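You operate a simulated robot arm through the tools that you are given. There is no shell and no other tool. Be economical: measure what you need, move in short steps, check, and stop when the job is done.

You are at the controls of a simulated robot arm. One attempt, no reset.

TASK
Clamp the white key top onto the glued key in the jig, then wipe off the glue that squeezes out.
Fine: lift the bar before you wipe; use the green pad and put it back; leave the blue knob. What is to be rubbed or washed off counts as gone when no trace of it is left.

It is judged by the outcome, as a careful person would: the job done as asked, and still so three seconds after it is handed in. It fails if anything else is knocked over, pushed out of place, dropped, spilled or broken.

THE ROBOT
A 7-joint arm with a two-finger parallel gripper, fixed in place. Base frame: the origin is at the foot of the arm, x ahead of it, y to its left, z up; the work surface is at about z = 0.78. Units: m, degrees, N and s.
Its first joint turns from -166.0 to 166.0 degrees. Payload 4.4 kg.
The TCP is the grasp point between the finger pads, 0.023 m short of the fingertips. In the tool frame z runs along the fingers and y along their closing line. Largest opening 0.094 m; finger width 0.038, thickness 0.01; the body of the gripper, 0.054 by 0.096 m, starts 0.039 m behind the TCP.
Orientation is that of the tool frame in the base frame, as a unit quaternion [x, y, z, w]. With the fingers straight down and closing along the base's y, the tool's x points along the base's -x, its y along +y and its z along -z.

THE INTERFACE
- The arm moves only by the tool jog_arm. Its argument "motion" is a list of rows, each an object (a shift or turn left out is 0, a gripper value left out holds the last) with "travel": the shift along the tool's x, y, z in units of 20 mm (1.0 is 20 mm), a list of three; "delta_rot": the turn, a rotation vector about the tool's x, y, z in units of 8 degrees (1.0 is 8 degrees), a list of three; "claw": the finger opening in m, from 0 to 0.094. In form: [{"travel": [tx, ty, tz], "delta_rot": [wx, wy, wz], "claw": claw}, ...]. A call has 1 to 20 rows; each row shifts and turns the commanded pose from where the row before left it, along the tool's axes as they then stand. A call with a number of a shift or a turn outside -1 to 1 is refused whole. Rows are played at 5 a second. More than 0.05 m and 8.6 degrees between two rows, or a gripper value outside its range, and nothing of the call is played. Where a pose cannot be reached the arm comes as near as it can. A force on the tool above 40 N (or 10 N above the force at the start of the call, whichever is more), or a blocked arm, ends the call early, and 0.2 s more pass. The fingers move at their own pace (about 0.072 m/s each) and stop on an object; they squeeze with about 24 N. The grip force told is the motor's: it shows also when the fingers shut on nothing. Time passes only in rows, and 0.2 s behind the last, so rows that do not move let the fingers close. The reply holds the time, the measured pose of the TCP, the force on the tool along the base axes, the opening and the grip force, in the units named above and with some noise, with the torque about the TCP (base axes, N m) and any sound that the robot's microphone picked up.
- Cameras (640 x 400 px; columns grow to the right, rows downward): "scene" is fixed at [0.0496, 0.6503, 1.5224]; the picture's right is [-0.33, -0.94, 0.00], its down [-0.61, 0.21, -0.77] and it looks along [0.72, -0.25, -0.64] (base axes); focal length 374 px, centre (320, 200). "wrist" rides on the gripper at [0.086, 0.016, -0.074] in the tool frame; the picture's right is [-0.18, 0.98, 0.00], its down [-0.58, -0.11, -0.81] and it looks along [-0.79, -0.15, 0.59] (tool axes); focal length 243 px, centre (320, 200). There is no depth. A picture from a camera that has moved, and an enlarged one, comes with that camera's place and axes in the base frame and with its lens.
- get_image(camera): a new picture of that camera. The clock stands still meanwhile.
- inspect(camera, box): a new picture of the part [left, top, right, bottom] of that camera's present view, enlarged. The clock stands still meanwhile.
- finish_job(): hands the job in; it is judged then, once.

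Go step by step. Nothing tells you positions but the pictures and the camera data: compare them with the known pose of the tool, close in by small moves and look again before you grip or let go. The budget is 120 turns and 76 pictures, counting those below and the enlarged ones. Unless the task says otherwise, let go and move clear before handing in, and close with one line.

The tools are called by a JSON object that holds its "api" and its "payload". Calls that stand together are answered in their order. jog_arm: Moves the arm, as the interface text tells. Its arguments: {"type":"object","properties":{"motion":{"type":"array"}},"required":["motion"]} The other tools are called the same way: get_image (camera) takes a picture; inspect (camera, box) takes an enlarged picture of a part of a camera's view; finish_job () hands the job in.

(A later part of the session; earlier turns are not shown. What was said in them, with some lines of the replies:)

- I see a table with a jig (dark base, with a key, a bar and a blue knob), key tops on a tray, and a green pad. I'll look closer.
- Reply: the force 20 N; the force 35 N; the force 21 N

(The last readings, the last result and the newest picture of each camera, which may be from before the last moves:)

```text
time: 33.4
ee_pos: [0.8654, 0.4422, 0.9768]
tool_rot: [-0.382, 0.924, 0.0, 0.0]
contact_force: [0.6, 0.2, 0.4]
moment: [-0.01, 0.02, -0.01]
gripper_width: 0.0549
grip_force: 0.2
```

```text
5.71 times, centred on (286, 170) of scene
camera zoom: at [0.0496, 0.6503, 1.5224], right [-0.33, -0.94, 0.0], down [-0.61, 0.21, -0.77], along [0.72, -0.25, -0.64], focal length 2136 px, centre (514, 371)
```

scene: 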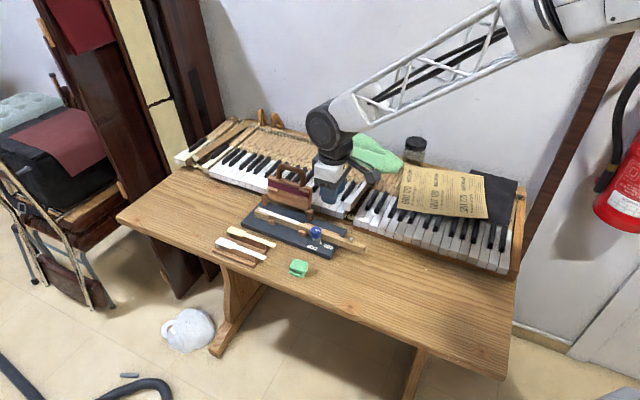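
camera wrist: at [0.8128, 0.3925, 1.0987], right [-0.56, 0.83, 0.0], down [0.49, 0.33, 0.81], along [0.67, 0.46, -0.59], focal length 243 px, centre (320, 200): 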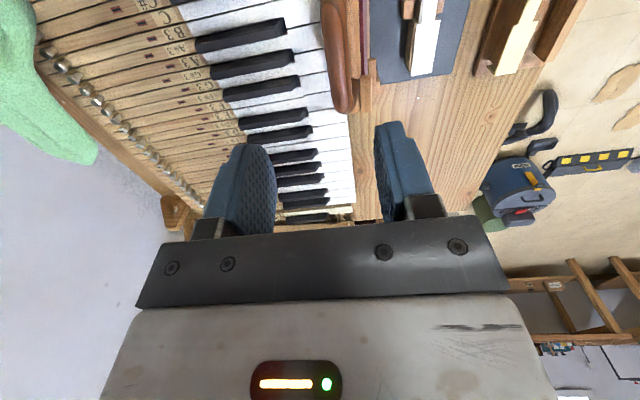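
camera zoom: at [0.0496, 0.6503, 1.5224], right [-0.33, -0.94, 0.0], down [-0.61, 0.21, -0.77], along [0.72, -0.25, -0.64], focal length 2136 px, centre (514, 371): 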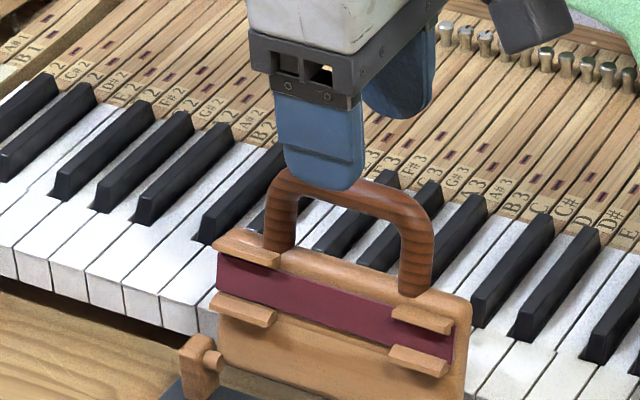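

{"api": "jog_arm", "payload": {"motion": [{"travel": [0, 0, 0.6]}, {"travel": [0, 0, 0.6]}, {"travel": [0, 0, 0.6]}, {"claw": 0.03}, {"claw": 0.012}, {"claw": 0.008}, {}, {}]}}

{"api": "inspect", "payload": {"camera": "scene", "box": [230, 135, 342, 205]}}

{"api": "inspect", "payload": {"camera": "wrist", "box": [200, 20, 440, 240]}}

```text
time: 35.2
ee_pos: [0.8649, 0.4443, 0.9404]
tool_rot: [-0.382, 0.924, 0.0, 0.0]
contact_force: [2.3, 1.6, 1.1]
moment: [0.09, -0.16, -0.94]
gripper_width: 0.016
grip_force: 24.0
```

```text
5.71 times, centred on (286, 170) of scene
camera zoom: at [0.0496, 0.6503, 1.5224], right [-0.33, -0.94, 0.0], down [-0.61, 0.21, -0.77], along [0.72, -0.25, -0.64], focal length 2136 px, centre (514, 371)
```

zoom: 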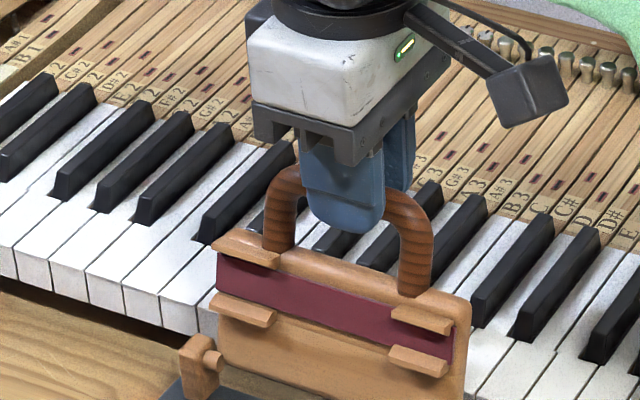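

```text
1.82 times, centred on (320, 130) of wrist
camera zoom: at [0.7938, 0.3947, 1.0142], right [-0.57, 0.82, 0.0], down [0.49, 0.33, 0.81], along [0.67, 0.46, -0.59], focal length 441 px, centre (320, 327)
```

zoom: 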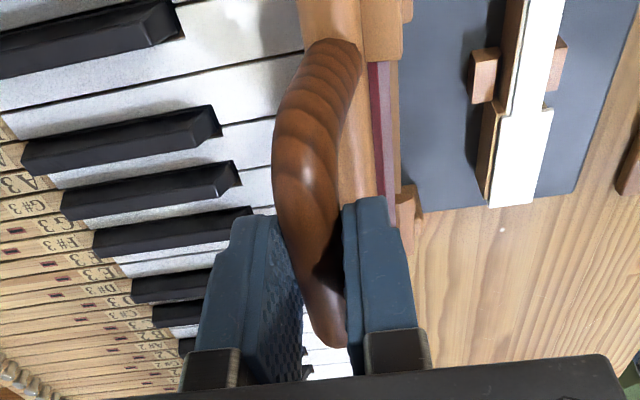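

{"api": "jog_arm", "payload": {"motion": [{"delta_rot": [0, 0, 0.19]}, {"travel": [0, 0.705, -0.23]}, {"travel": [0, 0.725, -0.125]}, {"travel": [0, 0.735, -0.025]}, {"travel": [0, 0.73, 0.075]}, {}]}}

{"api": "inspect", "payload": {"camera": "scene", "box": [230, 135, 342, 205]}}

```text
time: 36.6
ee_pos: [0.8254, 0.4863, 0.9474]
tool_rot: [-0.371, 0.929, -0.001, 0.0]
contact_force: [-8.8, -10.3, -0.7]
moment: [-0.28, 0.19, 0.92]
gripper_width: 0.0159
grip_force: 24.1
```

```text
5.71 times, centred on (286, 170) of scene
camera zoom: at [0.0496, 0.6503, 1.5224], right [-0.33, -0.94, 0.0], down [-0.61, 0.21, -0.77], along [0.72, -0.25, -0.64], focal length 2136 px, centre (514, 371)
```

zoom: 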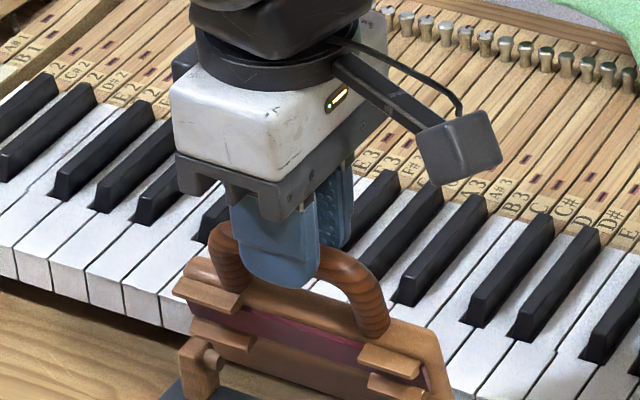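

{"api": "jog_arm", "payload": {"motion": [{"travel": [0.06, 0, 0], "delta_rot": [0, 0, -0.09]}, {"travel": [0.005, 0.715, 0.18]}, {"travel": [0.005, 0.685, 0.275]}, {"travel": [0.005, 0.64, 0.37]}, {"travel": [0.005, 0.58, 0.45]}, {}]}}

{"api": "inspect", "payload": {"camera": "scene", "box": [230, 145, 342, 215]}}

```text
time: 38.0
ee_pos: [0.7878, 0.5237, 0.9227]
tool_rot: [-0.376, 0.927, 0.0, 0.001]
contact_force: [17.3, 8.8, 0.1]
moment: [-0.25, -0.27, 1.0]
gripper_width: 0.0165
grip_force: 23.8
```

```text
5.71 times, centred on (286, 180) of scene
camera zoom: at [0.0496, 0.6503, 1.5224], right [-0.33, -0.94, 0.0], down [-0.61, 0.21, -0.77], along [0.72, -0.25, -0.64], focal length 2136 px, centre (514, 314)
```

zoom: 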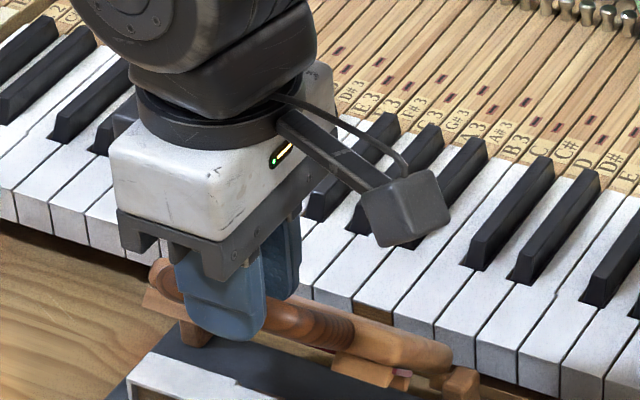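

{"api": "jog_arm", "payload": {"motion": [{"travel": [-0.05, 0, 0], "delta_rot": [0, 0, -0.06]}, {"travel": [0, 0.51, 0.53]}, {"travel": [0, 0.435, 0.595]}, {"travel": [0, 0.345, 0.65]}, {}]}}

{"api": "inspect", "payload": {"camera": "scene", "box": [230, 155, 342, 225]}}

```text
time: 39.2
ee_pos: [0.7711, 0.5413, 0.8858]
tool_rot: [-0.381, 0.925, 0.001, 0.001]
contact_force: [18.7, 16.6, -0.7]
moment: [0.05, -0.29, 1.03]
gripper_width: 0.0162
grip_force: 24.0
```

```text
5.71 times, centred on (286, 190) of scene
camera zoom: at [0.0496, 0.6503, 1.5224], right [-0.33, -0.94, 0.0], down [-0.61, 0.21, -0.77], along [0.72, -0.25, -0.64], focal length 2136 px, centre (514, 257)
```

zoom: 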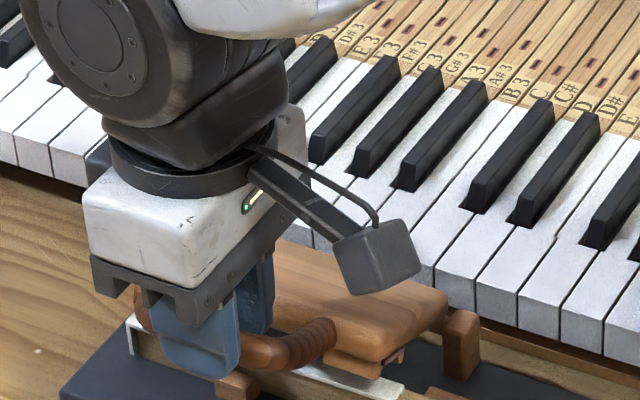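

{"api": "jog_arm", "payload": {"motion": [{"travel": [-0.09, 0, 0]}, {"travel": [-0.01, 0.25, 0.695]}, {"travel": [-0.01, 0.08, 0.36]}, {}]}}

{"api": "inspect", "payload": {"camera": "scene", "box": [230, 165, 342, 235]}}

```text
time: 40.2
ee_pos: [0.767, 0.548, 0.8654]
tool_rot: [-0.38, 0.925, 0.0, 0.0]
contact_force: [-18.6, 1.0, 1.7]
moment: [0.22, 0.09, 0.79]
gripper_width: 0.0157
grip_force: 23.8
```

```text
5.71 times, centred on (286, 200) of scene
camera zoom: at [0.0496, 0.6503, 1.5224], right [-0.33, -0.94, 0.0], down [-0.61, 0.21, -0.77], along [0.72, -0.25, -0.64], focal length 2136 px, centre (514, 200)
```

zoom: 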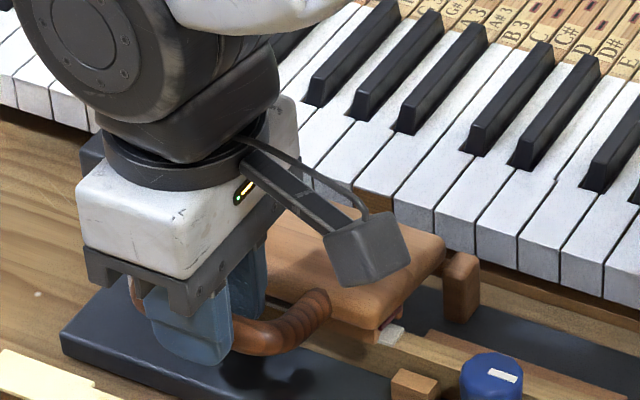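

{"api": "jog_arm", "payload": {"motion": [{"travel": [0.03, 0.07, 0.15]}, {"travel": [0, 0.03, 0.15]}, {"travel": [0, 0.02, 0.15]}, {}]}}

{"api": "inspect", "payload": {"camera": "scene", "box": [230, 165, 342, 235]}}

```text
time: 41.2
ee_pos: [0.7649, 0.5493, 0.8564]
tool_rot: [-0.38, 0.925, 0.0, 0.0]
contact_force: [-8.6, 10.1, 0.7]
moment: [0.3, -0.02, 0.81]
gripper_width: 0.0155
grip_force: 24.1
```

```text
5.71 times, centred on (286, 200) of scene
camera zoom: at [0.0496, 0.6503, 1.5224], right [-0.33, -0.94, 0.0], down [-0.61, 0.21, -0.77], along [0.72, -0.25, -0.64], focal length 2136 px, centre (514, 200)
```

zoom: 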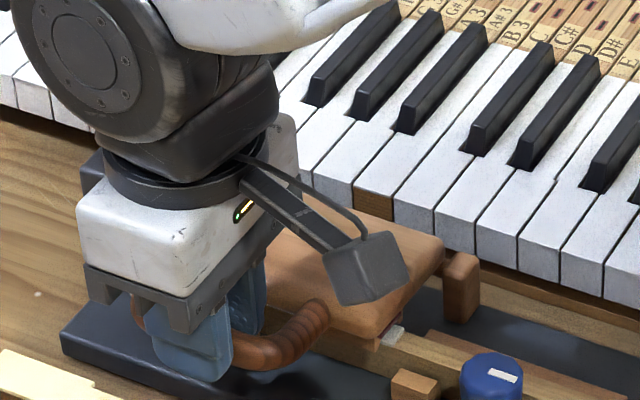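

Still swinging freely, and a grip on the handle is holding. I'll go on down in small steps until the bar bears on the key top.

{"api": "jog_arm", "payload": {"motion": [{"travel": [0, 0.04, 0.12]}, {"travel": [0, 0.02, 0.12]}, {"travel": [0, 0, 0.12]}, {}]}}

```text
time: 42.2
ee_pos: [0.7648, 0.5512, 0.8495]
tool_rot: [-0.38, 0.925, 0.0, 0.0]
contact_force: [-1.9, 14.0, -0.3]
moment: [0.27, -0.02, 0.8]
gripper_width: 0.0157
grip_force: 23.9
```

{"api": "jog_arm", "payload": {"motion": [{"travel": [0, 0.03, 0.12]}, {"travel": [0, 0, 0.12]}, {}]}}

{"api": "inspect", "payload": {"camera": "scene", "box": [230, 165, 342, 235]}}

```text
time: 43.0
ee_pos: [0.7639, 0.5498, 0.8445]
tool_rot: [-0.38, 0.925, -0.001, -0.001]
contact_force: [-6.1, 3.0, 14.8]
moment: [-0.11, 0.18, 0.86]
gripper_width: 0.0159
grip_force: 23.9
```

```text
5.71 times, centred on (286, 200) of scene
camera zoom: at [0.0496, 0.6503, 1.5224], right [-0.33, -0.94, 0.0], down [-0.61, 0.21, -0.77], along [0.72, -0.25, -0.64], focal length 2136 px, centre (514, 200)
```

zoom: 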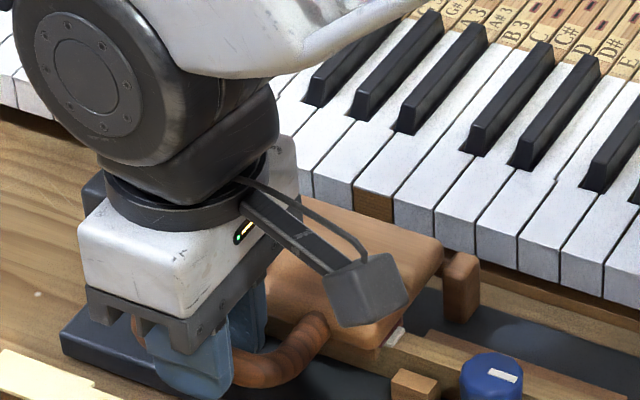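

{"api": "jog_arm", "payload": {"motion": [{"travel": [0, 0, 0.06]}, {}, {}, {"travel": [0, 0, 0.04]}, {}, {}, {}, {}, {}, {}, {}, {}]}}

{"api": "inspect", "payload": {"camera": "scene", "box": [240, 190, 304, 230]}}

```text
time: 45.6
ee_pos: [0.7651, 0.5507, 0.8437]
tool_rot: [-0.38, 0.925, 0.0, 0.0]
contact_force: [4.5, 7.4, 21.5]
moment: [0.1, -0.06, 0.87]
gripper_width: 0.0158
grip_force: 23.8
```

```text
10.00 times, centred on (272, 210) of scene
camera zoom: at [0.0496, 0.6503, 1.5224], right [-0.33, -0.94, 0.0], down [-0.61, 0.21, -0.77], along [0.72, -0.25, -0.64], focal length 3738 px, centre (800, 100)
```

zoom: 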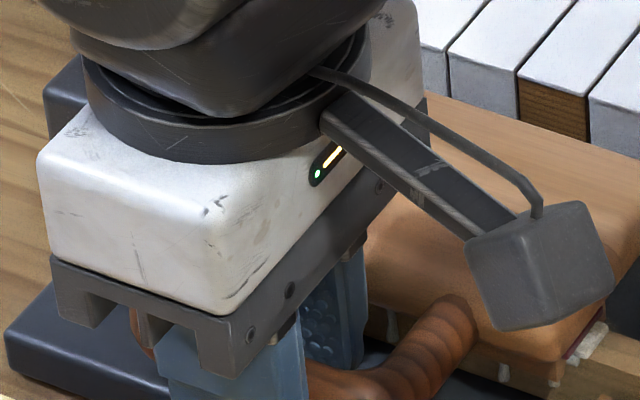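

{"api": "jog_arm", "payload": {"motion": [{"travel": [0, 0, 0.05]}, {}, {"travel": [0, 0, 0.03]}, {}, {}, {}, {}, {}, {}, {}, {}, {}, {}, {}]}}

```text
time: 48.6
ee_pos: [0.764, 0.5502, 0.8399]
tool_rot: [-0.379, 0.925, -0.001, 0.0]
contact_force: [-19.6, -2.8, 16.5]
moment: [-0.01, 0.16, 0.82]
gripper_width: 0.0158
grip_force: 24.4
```

{"api": "jog_arm", "payload": {"motion": [{"travel": [0.03, 0.03, -0.3]}, {"travel": [0, -0.02, -0.5]}, {"travel": [0.01, -0.12, -0.72]}, {"travel": [0.01, -0.25, -0.695]}, {}]}}

```text
time: 49.8
ee_pos: [0.7679, 0.5455, 0.8858]
tool_rot: [-0.38, 0.925, 0.0, 0.0]
contact_force: [4.5, -5.1, -5.8]
moment: [-0.15, 0.11, 0.72]
gripper_width: 0.0157
grip_force: 24.3
```

{"api": "jog_arm", "payload": {"motion": [{"travel": [0.01, -0.345, -0.65]}, {"travel": [0.01, -0.435, -0.595]}, {"travel": [0.01, -0.51, -0.53]}, {"travel": [0.01, -0.58, -0.45]}, {}]}}

{"api": "inspect", "payload": {"camera": "scene", "box": [230, 155, 342, 225]}}

```text
time: 51.0
ee_pos: [0.7952, 0.5188, 0.9288]
tool_rot: [-0.381, 0.925, 0.0, 0.0]
contact_force: [4.6, 0.0, -6.2]
moment: [0.1, -0.07, 0.26]
gripper_width: 0.0156
grip_force: 23.5
```

```text
5.71 times, centred on (286, 190) of scene
camera zoom: at [0.0496, 0.6503, 1.5224], right [-0.33, -0.94, 0.0], down [-0.61, 0.21, -0.77], along [0.72, -0.25, -0.64], focal length 2136 px, centre (514, 257)
```

zoom: 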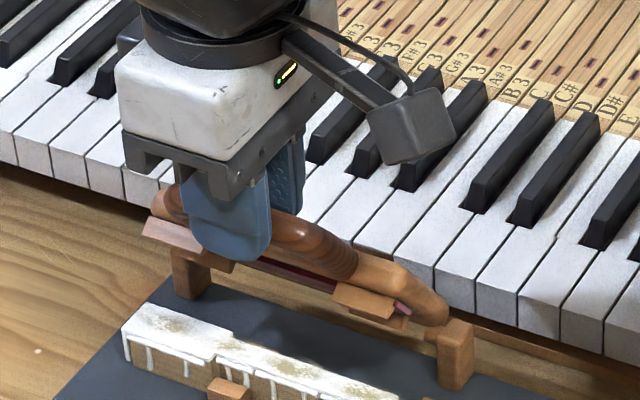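

{"api": "jog_arm", "payload": {"motion": [{"travel": [0.015, -0.64, -0.37]}, {"travel": [0.015, -0.685, -0.275]}, {"travel": [0.015, -0.715, -0.18]}, {"travel": [0.015, -0.73, -0.075]}, {}]}}

{"api": "jog_arm", "payload": {"motion": [{"travel": [0.015, -0.735, 0.025]}, {"travel": [0.015, -0.725, 0.125]}, {"travel": [0.015, -0.7, 0.23]}, {}]}}

{"api": "inspect", "payload": {"camera": "scene", "box": [230, 155, 342, 225]}}

```text
time: 52.2
ee_pos: [0.8331, 0.478, 0.9474]
tool_rot: [-0.38, 0.925, 0.001, 0.0]
contact_force: [7.4, 6.5, 5.1]
moment: [0.08, 0.01, -0.28]
gripper_width: 0.0157
grip_force: 24.1
```

```text
time: 53.2
ee_pos: [0.8618, 0.4455, 0.9386]
tool_rot: [-0.38, 0.925, -0.001, 0.0]
contact_force: [-4.1, 11.6, -3.6]
moment: [0.11, 0.29, -0.94]
gripper_width: 0.0159
grip_force: 24.0
```

```text
5.71 times, centred on (286, 190) of scene
camera zoom: at [0.0496, 0.6503, 1.5224], right [-0.33, -0.94, 0.0], down [-0.61, 0.21, -0.77], along [0.72, -0.25, -0.64], focal length 2136 px, centre (514, 257)
```

zoom: 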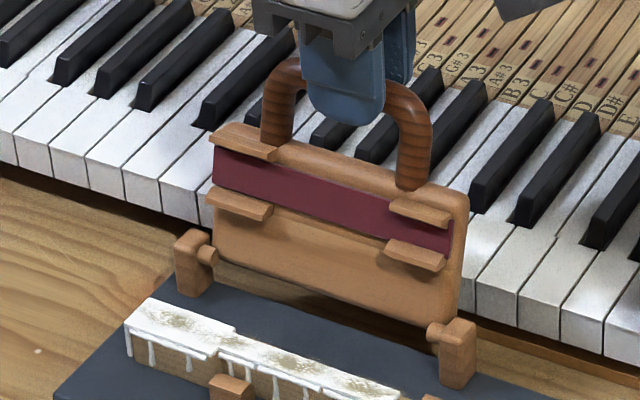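

{"api": "jog_arm", "payload": {"motion": [{"travel": [0, 0.15, 0]}, {}, {"claw": 0.03}, {"claw": 0.055}, {}, {"travel": [0, 0, -0.5]}, {"travel": [0, 0, -1]}, {"travel": [0, 0, -1]}, {"travel": [0, 0, -1]}, {"travel": [0, 0, -1]}, {}]}}

{"api": "inspect", "payload": {"camera": "scene", "box": [220, 165, 332, 235]}}

```text
time: 55.6
ee_pos: [0.8603, 0.4475, 1.0291]
tool_rot: [-0.381, 0.925, 0.0, 0.0]
contact_force: [0.2, 0.1, 0.1]
moment: [-0.02, 0.03, 0.03]
gripper_width: 0.0549
grip_force: 0.1
```

```text
5.71 times, centred on (276, 200) of scene
camera zoom: at [0.0496, 0.6503, 1.5224], right [-0.33, -0.94, 0.0], down [-0.61, 0.21, -0.77], along [0.72, -0.25, -0.64], focal length 2136 px, centre (571, 200)
```

zoom: 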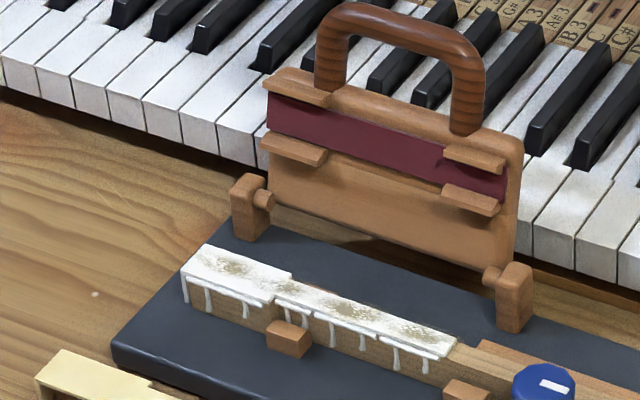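

{"api": "jog_arm", "payload": {"motion": [{"travel": [0.91, 1, 0], "claw": 0.09}, {"travel": [0.91, 1, 0]}, {"travel": [0.91, 1, 0]}, {"travel": [0.91, 1, 0]}, {"travel": [0.91, 1, 0]}, {"travel": [0.91, 1, 0]}, {"travel": [0.91, 1, 0]}, {"travel": [0.91, 1, 0]}, {"travel": [0.91, 1, 0]}, {"travel": [0.91, 1, 0]}, {"travel": [0, 0, 1]}, {"travel": [0, 0, 1]}, {"travel": [0, 0, 1]}, {"travel": [0, 0, 1]}, {"travel": [0, 0, 1]}, {}]}}

{"api": "inspect", "payload": {"camera": "wrist", "box": [220, 20, 440, 240]}}

```text
time: 59.0
ee_pos: [0.5905, 0.4618, 0.9296]
tool_rot: [-0.38, 0.925, 0.0, 0.001]
contact_force: [0.1, 0.1, -0.1]
moment: [-0.02, 0.02, -0.03]
gripper_width: 0.09
grip_force: 0.2
```

```text
1.82 times, centred on (330, 130) of wrist
camera zoom: at [0.5188, 0.4128, 1.003], right [-0.56, 0.83, 0.0], down [0.49, 0.33, 0.81], along [0.67, 0.45, -0.59], focal length 441 px, centre (302, 327)
```

zoom: 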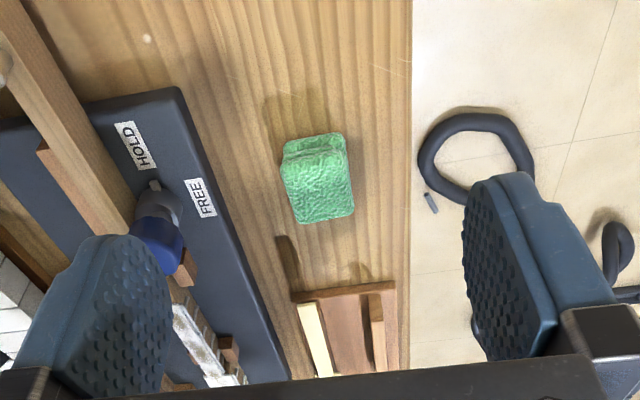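

{"api": "jog_arm", "payload": {"motion": [{"travel": [-0.98, -0.04, 0], "claw": 0.065}, {"travel": [-0.98, -0.04, 0.6]}, {"travel": [-0.98, -0.04, 1]}, {"travel": [0, 0, 1]}, {"travel": [0, 0, 1]}, {"travel": [0, 0, 0.6]}, {}]}}

{"api": "inspect", "payload": {"camera": "wrist", "box": [220, 20, 420, 240]}}

```text
time: 60.6
ee_pos: [0.6316, 0.503, 0.8444]
tool_rot: [-0.381, 0.925, 0.0, -0.001]
contact_force: [0.6, -1.1, 0.0]
moment: [0.0, 0.0, -0.04]
gripper_width: 0.0649
grip_force: 0.1
```

```text
1.82 times, centred on (320, 130) of wrist
camera zoom: at [0.5606, 0.4533, 0.9183], right [-0.56, 0.83, 0.0], down [0.49, 0.33, 0.81], along [0.67, 0.45, -0.59], focal length 441 px, centre (320, 327)
```

zoom: 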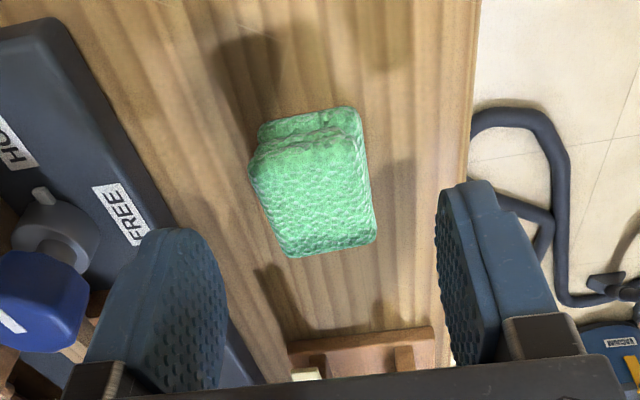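

{"api": "jog_arm", "payload": {"motion": [{"travel": [-0.08, -0.18, 0]}, {"travel": [0, 0, 0.6]}, {"travel": [0, 0, 0.55]}, {"claw": 0.045}, {"claw": 0.025}, {"claw": 0.015}, {"claw": 0.015}, {}, {}]}}

{"api": "jog_arm", "payload": {"motion": [{"travel": [0, 0, -0.5]}, {"travel": [0, 0, -0.5]}, {"travel": [0, 0, -1]}, {"travel": [0, 0, -1]}, {}]}}

{"api": "inspect", "payload": {"camera": "scene", "box": [256, 210, 352, 270]}}

```text
time: 62.6
ee_pos: [0.6364, 0.501, 0.8222]
tool_rot: [-0.38, 0.925, 0.0, 0.0]
contact_force: [0.1, -0.8, -0.1]
moment: [-0.03, 0.01, 0.0]
gripper_width: 0.0323
grip_force: 24.0
```

```text
time: 63.8
ee_pos: [0.638, 0.5009, 0.8838]
tool_rot: [-0.38, 0.925, 0.001, 0.0]
contact_force: [-0.2, -1.3, -0.3]
moment: [0.0, -0.02, -0.01]
gripper_width: 0.0328
grip_force: 24.1
```

```text
6.67 times, centred on (304, 240) of scene
camera zoom: at [0.0496, 0.6503, 1.5224], right [-0.33, -0.94, 0.0], down [-0.61, 0.21, -0.77], along [0.72, -0.25, -0.64], focal length 2492 px, centre (427, -67)
```

zoom: 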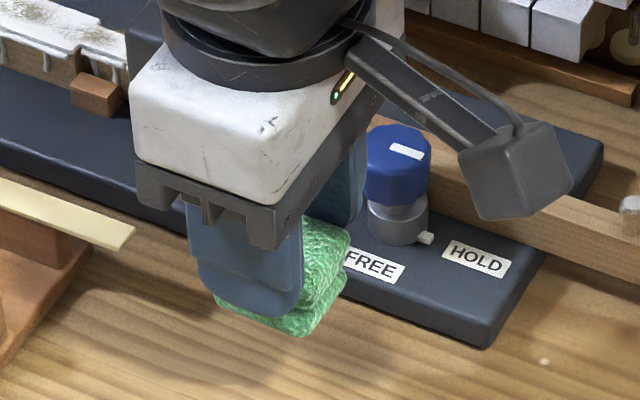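

{"api": "jog_arm", "payload": {"motion": [{"travel": [-0.54, -0.6, -1]}, {"travel": [-0.54, -0.98, 0]}, {"travel": [-0.54, -0.98, 0]}, {"travel": [-0.54, -0.98, 0]}, {"travel": [-0.54, -0.98, 0]}, {"travel": [-0.54, -0.98, 0]}, {"travel": [0, 0, 0.7]}, {}]}}

{"api": "inspect", "payload": {"camera": "scene", "box": [240, 190, 320, 240]}}

```text
time: 65.6
ee_pos: [0.7596, 0.4667, 0.8899]
tool_rot: [-0.38, 0.925, 0.001, 0.0]
contact_force: [0.5, 0.2, 0.9]
moment: [-0.02, -0.01, 0.0]
gripper_width: 0.0327
grip_force: 24.0
```

```text
8.00 times, centred on (280, 215) of scene
camera zoom: at [0.0496, 0.6503, 1.5224], right [-0.33, -0.94, 0.0], down [-0.61, 0.21, -0.77], along [0.72, -0.25, -0.64], focal length 2990 px, centre (640, 80)
```

zoom: 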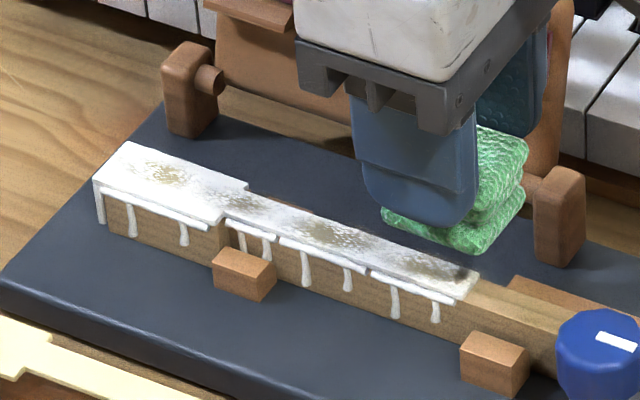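

{"api": "jog_arm", "payload": {"motion": [{"travel": [0, 0, 0.5]}, {"travel": [0, 0, 0.35]}, {}, {}]}}

```text
time: 66.6
ee_pos: [0.7591, 0.4678, 0.8728]
tool_rot: [-0.38, 0.925, 0.0, 0.001]
contact_force: [-0.4, -1.1, -0.6]
moment: [0.0, 0.02, 0.01]
gripper_width: 0.0324
grip_force: 24.5
```

{"api": "jog_arm", "payload": {"motion": [{"travel": [0, 0, 0.07]}, {"travel": [0, 0, 0.07]}, {}]}}

{"api": "inspect", "payload": {"camera": "scene", "box": [240, 190, 320, 240]}}

```text
time: 67.4
ee_pos: [0.7612, 0.467, 0.8698]
tool_rot: [-0.38, 0.925, 0.0, 0.0]
contact_force: [0.0, -0.1, -0.4]
moment: [0.01, 0.05, 0.01]
gripper_width: 0.0327
grip_force: 23.7
```

```text
8.00 times, centred on (280, 215) of scene
camera zoom: at [0.0496, 0.6503, 1.5224], right [-0.33, -0.94, 0.0], down [-0.61, 0.21, -0.77], along [0.72, -0.25, -0.64], focal length 2990 px, centre (640, 80)
```

zoom: 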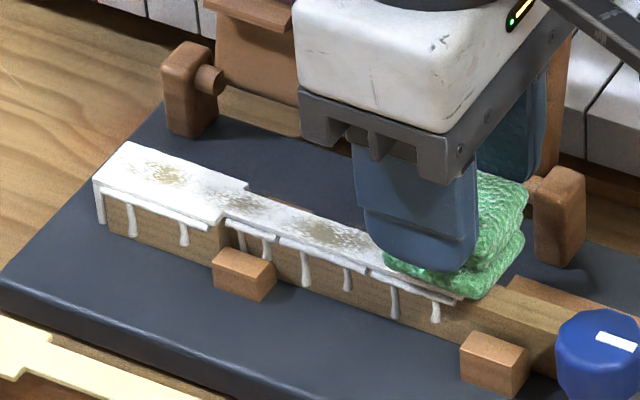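

{"api": "jog_arm", "payload": {"motion": [{"travel": [0, 0, 0.07]}, {"travel": [0, 0, 0.07]}, {}]}}

```text
time: 68.2
ee_pos: [0.7611, 0.4675, 0.8657]
tool_rot: [-0.38, 0.925, 0.001, -0.001]
contact_force: [0.2, -1.1, 0.9]
moment: [0.0, -0.01, -0.04]
gripper_width: 0.0324
grip_force: 23.8
```

{"api": "jog_arm", "payload": {"motion": [{"travel": [0, 0.1, 0.1]}, {"travel": [-0.6, 0, 0]}, {"travel": [-0.6, 0, 0]}, {"travel": [-0.6, 0, 0]}, {"travel": [-0.6, 0, 0]}, {"travel": [-0.6, 0, 0]}, {"travel": [-0.6, 0, 0]}, {"travel": [-0.6, 0, 0]}, {"travel": [-0.6, 0, 0]}, {"travel": [-0.6, 0, 0]}, {"travel": [-0.6, 0, 0]}, {}]}}

{"api": "inspect", "payload": {"camera": "scene", "box": [240, 190, 320, 240]}}

```text
time: 70.8
ee_pos: [0.8448, 0.5536, 0.8647]
tool_rot: [-0.38, 0.925, 0.001, 0.0]
contact_force: [0.8, -0.5, 2.5]
moment: [0.02, -0.02, -0.02]
gripper_width: 0.0325
grip_force: 23.8
```

```text
8.00 times, centred on (280, 215) of scene
camera zoom: at [0.0496, 0.6503, 1.5224], right [-0.33, -0.94, 0.0], down [-0.61, 0.21, -0.77], along [0.72, -0.25, -0.64], focal length 2990 px, centre (640, 80)
```

zoom: 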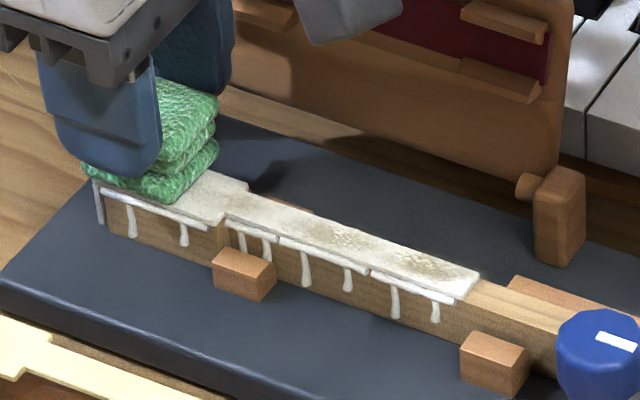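

{"api": "jog_arm", "payload": {"motion": [{"travel": [0, 0.1, 0.15]}, {"travel": [0.6, 0, 0]}, {"travel": [0.6, 0, 0]}, {"travel": [0.6, 0, 0]}, {"travel": [0.6, 0, 0]}, {"travel": [0.6, 0, 0]}]}}

{"api": "jog_arm", "payload": {"motion": [{"travel": [0.6, 0, 0]}, {"travel": [0.6, 0, 0]}, {"travel": [0.6, 0, 0]}, {"travel": [0.6, 0, 0]}, {"travel": [0.5, 0, 0]}, {}]}}

{"api": "inspect", "payload": {"camera": "scene", "box": [240, 190, 320, 240]}}

```text
time: 72.2
ee_pos: [0.7997, 0.5141, 0.8614]
tool_rot: [-0.381, 0.925, 0.0, 0.0]
contact_force: [7.8, 9.5, 27.7]
moment: [0.05, -0.02, 0.03]
gripper_width: 0.0323
grip_force: 24.4
```

```text
time: 73.6
ee_pos: [0.7597, 0.4728, 0.861]
tool_rot: [-0.38, 0.925, 0.0, 0.0]
contact_force: [4.4, 3.5, 20.7]
moment: [0.04, -0.05, -0.02]
gripper_width: 0.0327
grip_force: 24.3
```

```text
8.00 times, centred on (280, 215) of scene
camera zoom: at [0.0496, 0.6503, 1.5224], right [-0.33, -0.94, 0.0], down [-0.61, 0.21, -0.77], along [0.72, -0.25, -0.64], focal length 2990 px, centre (640, 80)
```

zoom: 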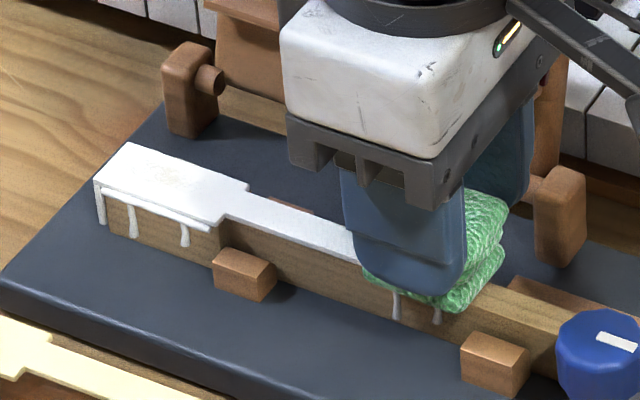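

{"api": "jog_arm", "payload": {"motion": [{"travel": [0.15, 0.15, 0]}, {"travel": [-0.6, 0, 0]}, {"travel": [-0.6, 0, 0]}, {"travel": [-0.6, 0, 0]}, {"travel": [-0.6, 0.05, 0]}, {"travel": [-0.6, 0.1, 0]}, {"travel": [-0.6, 0.1, 0]}, {"travel": [-0.6, 0, 0]}]}}

{"api": "jog_arm", "payload": {"motion": [{"travel": [-0.6, 0, 0]}, {"travel": [-0.6, 0, 0]}, {"travel": [-0.6, 0, 0]}, {"travel": [-0.3, 0, 0]}, {"travel": [0.6, 0, 0]}, {"travel": [0.6, 0, 0]}, {"travel": [0.6, 0, 0]}, {}]}}

{"api": "inspect", "payload": {"camera": "scene", "box": [240, 190, 320, 240]}}

```text
time: 75.4
ee_pos: [0.8112, 0.5353, 0.8618]
tool_rot: [-0.38, 0.925, 0.0, 0.0]
contact_force: [-0.4, 0.2, 0.2]
moment: [-0.02, 0.01, 0.0]
gripper_width: 0.0324
grip_force: 24.2
```

```text
time: 77.2
ee_pos: [0.8158, 0.5388, 0.8623]
tool_rot: [-0.379, 0.925, 0.0, 0.0]
contact_force: [0.1, 0.0, -0.4]
moment: [0.0, -0.01, -0.05]
gripper_width: 0.0324
grip_force: 24.1
```

```text
8.00 times, centred on (280, 215) of scene
camera zoom: at [0.0496, 0.6503, 1.5224], right [-0.33, -0.94, 0.0], down [-0.61, 0.21, -0.77], along [0.72, -0.25, -0.64], focal length 2990 px, centre (640, 80)
```

zoom: 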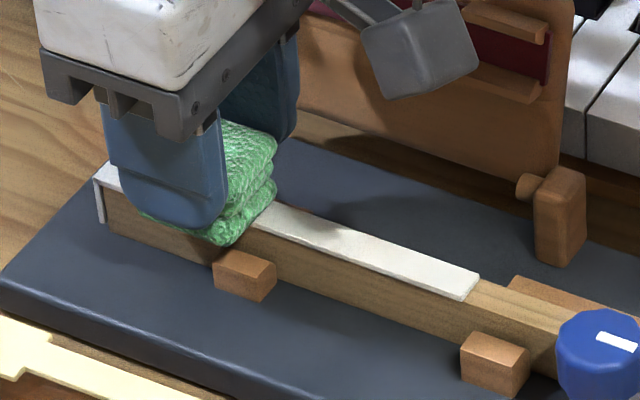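

{"api": "jog_arm", "payload": {"motion": [{"travel": [0, 0, -0.3]}, {"travel": [0, -0.4, 0]}, {"travel": [0, -0.4, 0]}, {"travel": [0, 0, 0.3]}, {}]}}

{"api": "jog_arm", "payload": {"motion": [{"travel": [-0.5, 0, 0]}, {"travel": [-0.5, 0, 0]}, {"travel": [-0.5, 0, 0]}, {"travel": [-0.2, 0, 0]}, {"travel": [0.6, 0, 0]}, {"travel": [0.6, 0, 0]}, {"travel": [0.6, 0, 0]}, {"travel": [0.6, 0.1, 0]}, {}]}}

```text
time: 78.4
ee_pos: [0.8269, 0.527, 0.8619]
tool_rot: [-0.381, 0.925, 0.0, -0.001]
contact_force: [0.6, -0.3, -0.3]
moment: [-0.05, -0.01, -0.06]
gripper_width: 0.0323
grip_force: 23.9
```

```text
time: 80.4
ee_pos: [0.8155, 0.5194, 0.8609]
tool_rot: [-0.38, 0.925, 0.0, 0.001]
contact_force: [3.1, 1.6, 10.7]
moment: [0.17, -0.05, 0.0]
gripper_width: 0.0326
grip_force: 24.4
```

{"api": "jog_arm", "payload": {"motion": [{"travel": [0.6, 0, 0.05]}, {"travel": [0.6, 0, 0]}, {"travel": [0.6, 0, 0]}, {"travel": [0.6, 0, 0]}, {"travel": [0.6, 0, 0]}, {"travel": [0.6, 0, 0]}, {"travel": [0.4, 0, 0]}, {}]}}

{"api": "jog_arm", "payload": {"motion": [{"travel": [0, -0.15, 0]}, {"travel": [-0.6, 0, 0]}, {"travel": [-0.6, 0, 0]}, {"travel": [-0.6, 0, 0]}, {"travel": [-0.6, 0, 0]}, {"travel": [-0.6, 0, 0]}, {"travel": [-0.6, -0.05, 0]}, {"travel": [-0.6, -0.05, 0]}, {"travel": [-0.6, 0, 0]}, {"travel": [-0.6, 0, 0]}, {"travel": [-0.6, 0, 0]}, {"travel": [-0.5, 0, 0]}, {}]}}

```text
time: 82.2
ee_pos: [0.758, 0.4618, 0.8592]
tool_rot: [-0.381, 0.925, 0.0, 0.0]
contact_force: [3.3, 2.3, 20.0]
moment: [0.3, -0.14, -0.03]
gripper_width: 0.0325
grip_force: 23.5
```

```text
time: 85.0
ee_pos: [0.8547, 0.5505, 0.8618]
tool_rot: [-0.381, 0.924, 0.0, 0.0]
contact_force: [0.0, 0.1, 0.3]
moment: [0.0, -0.02, 0.02]
gripper_width: 0.0323
grip_force: 24.4
```

{"api": "jog_arm", "payload": {"motion": [{"travel": [0, 0, -1]}, {"travel": [0, 0, -1]}, {"travel": [0, 0, -1]}, {"travel": [0, 0, -1]}, {"travel": [0, 0, -1]}, {"travel": [0, 0, -1]}, {"travel": [0, 0, -1]}, {"travel": [1, -0.2, 0]}, {"travel": [1, -0.2, 0]}, {"travel": [1, -0.3, 0]}, {"travel": [1, -0.3, 0]}, {"travel": [1, -0.3, 0]}, {"travel": [1, -0.3, 0]}, {"travel": [1, -0.3, 0]}, {"travel": [1, -0.3, 0]}, {"travel": [1, -0.3, 0]}, {"travel": [1, -0.3, 0]}, {"travel": [1, -0.3, 0]}, {"travel": [1, -0.3, 0]}, {}]}}

{"api": "inspect", "payload": {"camera": "wrist", "box": [330, 100, 458, 200]}}

{"api": "inspect", "payload": {"camera": "scene", "box": [240, 190, 320, 240]}}

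```text
time: 89.2
ee_pos: [0.7304, 0.3325, 0.9996]
tool_rot: [-0.38, 0.925, 0.0, 0.0]
contact_force: [0.8, 1.7, -0.4]
moment: [0.03, 0.03, -0.03]
gripper_width: 0.0323
grip_force: 24.0
```

```text
4.00 times, centred on (394, 150) of wrist
camera zoom: at [0.6586, 0.2839, 1.0735], right [-0.56, 0.83, 0.0], down [0.49, 0.33, 0.81], along [0.67, 0.45, -0.59], focal length 970 px, centre (24, 400)
```

zoom: 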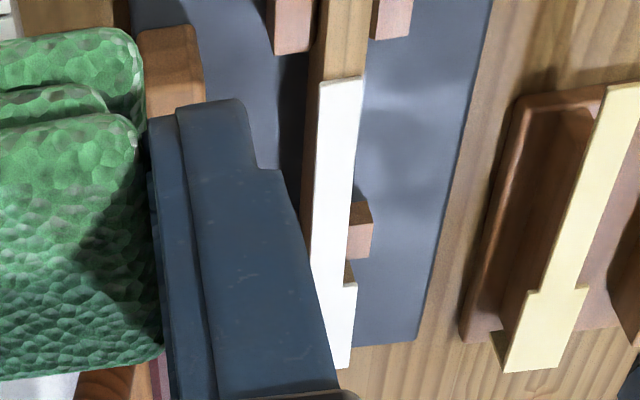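

```text
8.00 times, centred on (280, 215) of scene
camera zoom: at [0.0496, 0.6503, 1.5224], right [-0.33, -0.94, 0.0], down [-0.61, 0.21, -0.77], along [0.72, -0.25, -0.64], focal length 2990 px, centre (640, 80)
```

zoom: 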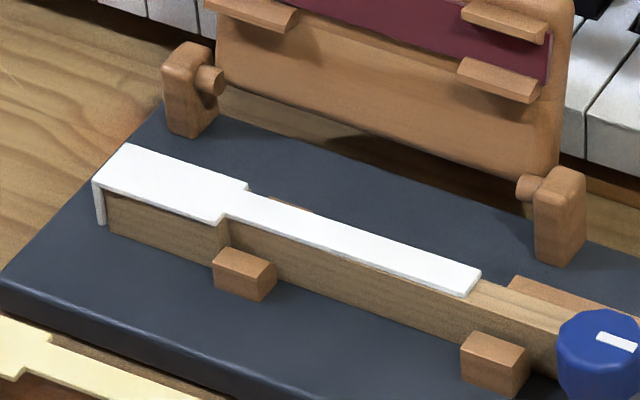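

{"api": "jog_arm", "payload": {"motion": [{"travel": [0, -0.8, -0.5]}, {"travel": [0, -0.8, -0.5]}, {"travel": [0, -0.6, -0.5]}, {}]}}

{"api": "inspect", "payload": {"camera": "wrist", "box": [350, 90, 478, 190]}}

```text
time: 90.2
ee_pos: [0.762, 0.3028, 1.0303]
tool_rot: [-0.38, 0.925, 0.0, 0.0]
contact_force: [0.3, 0.7, -0.4]
moment: [0.02, -0.04, -0.02]
gripper_width: 0.0326
grip_force: 23.9
```

```text
4.00 times, centred on (414, 140) of wrist
camera zoom: at [0.6901, 0.2529, 1.1044], right [-0.56, 0.83, 0.0], down [0.49, 0.33, 0.81], along [0.67, 0.45, -0.59], focal length 970 px, centre (-56, 440)
```

zoom: 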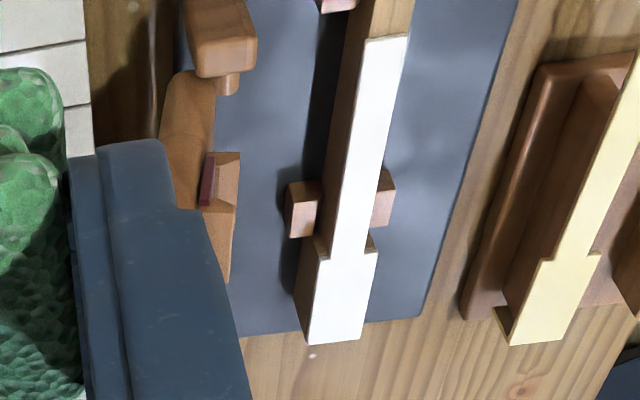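

{"api": "jog_arm", "payload": {"motion": [{"travel": [-0.21, 0.955, 0]}, {"travel": [-0.21, 0.955, 0]}, {"travel": [-0.21, 0.955, 0]}, {"travel": [-0.21, 0.955, 0]}, {"travel": [-0.21, 0.955, 0]}, {"travel": [-0.21, 0.955, 0]}, {"travel": [-0.21, 0.955, 0]}, {"travel": [-0.21, 0.955, 0]}, {"travel": [-0.21, 0.955, 0]}, {"travel": [-0.21, 0.955, 0]}, {"travel": [-0.21, 0.955, 0]}, {"travel": [-0.21, 0.955, 0]}, {"travel": [0, 0, 1]}, {"travel": [0, 0, 1]}, {"travel": [0, 0, 1]}, {"travel": [0, 0, 1]}, {"travel": [0, 0, 1]}, {"travel": [0, 0, 1]}, {"travel": [0, 0, 1]}, {}]}}

```text
time: 94.4
ee_pos: [0.6367, 0.5, 0.8919]
tool_rot: [-0.38, 0.925, 0.0, 0.001]
contact_force: [0.7, -0.2, -0.6]
moment: [0.03, 0.0, -0.01]
gripper_width: 0.0328
grip_force: 23.8
```

{"api": "jog_arm", "payload": {"motion": [{"travel": [0, 0, 1]}, {"travel": [0, 0, 1]}, {"travel": [0, 0, 0.8]}, {"travel": [0, 0, 0.4]}, {"travel": [0, 0, 0.2]}, {}]}}

{"api": "inspect", "payload": {"camera": "scene", "box": [256, 230, 336, 280]}}

```text
time: 95.8
ee_pos: [0.6379, 0.5003, 0.8214]
tool_rot: [-0.379, 0.925, 0.001, 0.0]
contact_force: [0.1, -0.3, 0.0]
moment: [0.0, -0.02, -0.03]
gripper_width: 0.0325
grip_force: 23.9
```

```text
8.00 times, centred on (296, 255) of scene
camera zoom: at [0.0496, 0.6503, 1.5224], right [-0.33, -0.94, 0.0], down [-0.61, 0.21, -0.77], along [0.72, -0.25, -0.64], focal length 2990 px, centre (512, -240)
```

zoom: 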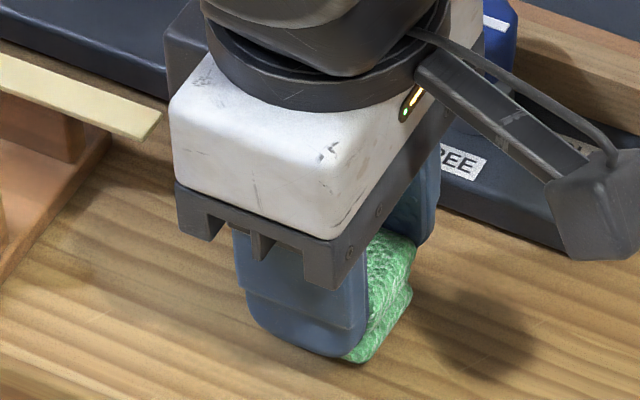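

{"api": "jog_arm", "payload": {"motion": [{"travel": [0, 0, 0.1]}, {"travel": [0, 0, 0.1]}, {}]}}

{"api": "jog_arm", "payload": {"motion": [{"travel": [0, 0, 0.07]}, {"travel": [0, 0, 0.05]}, {}]}}

```text
time: 96.6
ee_pos: [0.6371, 0.5018, 0.818]
tool_rot: [-0.381, 0.925, -0.001, 0.001]
contact_force: [-0.2, 0.1, 0.2]
moment: [0.0, 0.02, -0.02]
gripper_width: 0.0324
grip_force: 23.8
```

```text
time: 97.4
ee_pos: [0.6391, 0.5002, 0.8167]
tool_rot: [-0.379, 0.925, 0.0, 0.001]
contact_force: [-3.8, -0.9, 15.5]
moment: [0.04, 0.07, -0.03]
gripper_width: 0.0325
grip_force: 24.0
```

Pad has touched down. I ease off the force a little, let go and rise.

{"api": "jog_arm", "payload": {"motion": [{"travel": [0, 0, -0.05]}, {}, {"claw": 0.045}, {"claw": 0.065}, {}, {"travel": [0, 0, -0.5]}, {"travel": [0, 0, -1]}, {"travel": [0, 0, -1]}, {"travel": [0, 0, -1]}, {"travel": [0, 0, -1]}, {"travel": [0, 0, -1]}, {"travel": [1, 0, -1]}, {"travel": [1, 0, -1]}, {"travel": [1, 0, -1]}, {"travel": [1, 0, -1]}, {"travel": [1, 0, -1]}, {}]}}

{"api": "inspect", "payload": {"camera": "scene", "box": [200, 150, 380, 290]}}

```text
time: 101.0
ee_pos: [0.5672, 0.4302, 1.0255]
tool_rot: [-0.38, 0.925, 0.0, -0.001]
contact_force: [0.5, -0.5, 0.3]
moment: [-0.04, -0.03, -0.03]
gripper_width: 0.0648
grip_force: 0.1
```

```text
2.86 times, centred on (290, 220) of scene
camera zoom: at [0.0496, 0.6503, 1.5224], right [-0.33, -0.94, 0.0], down [-0.61, 0.21, -0.77], along [0.72, -0.25, -0.64], focal length 1068 px, centre (406, 143)
```

zoom: 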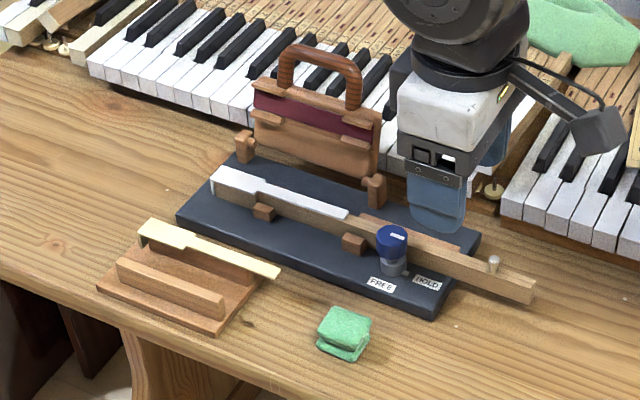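

{"api": "inspect", "payload": {"camera": "scene", "box": [248, 195, 312, 235]}}

```text
10.00 times, centred on (280, 215) of scene
camera zoom: at [0.0496, 0.6503, 1.5224], right [-0.33, -0.94, 0.0], down [-0.61, 0.21, -0.77], along [0.72, -0.25, -0.64], focal length 3738 px, centre (720, 50)
```

zoom: 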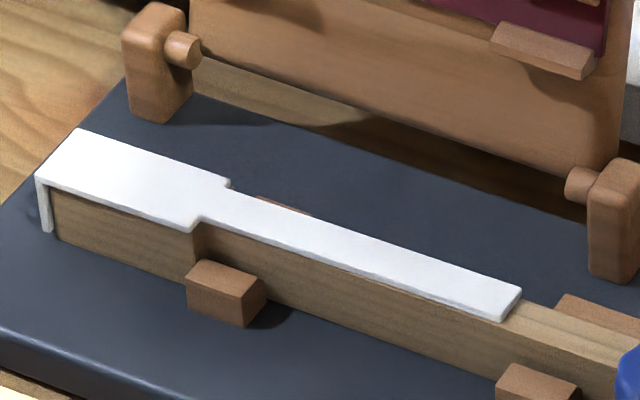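

The key top is seated and no glue is left on it or the key. The bar is up, the pad is back, the knob is unturned and the arm is clear, so I'm handing in.

{"api": "finish_job", "payload": {}}

```text
The job is handed in.
```

The white key top is clamped onto the glued key and the squeezed-out glue is wiped off, with no trace showing in the last pictures. I lifted the bar before wiping, put the green pad back where it was and left the blue knob alone. The jig slid about 5 mm on the table while I swung the bar.
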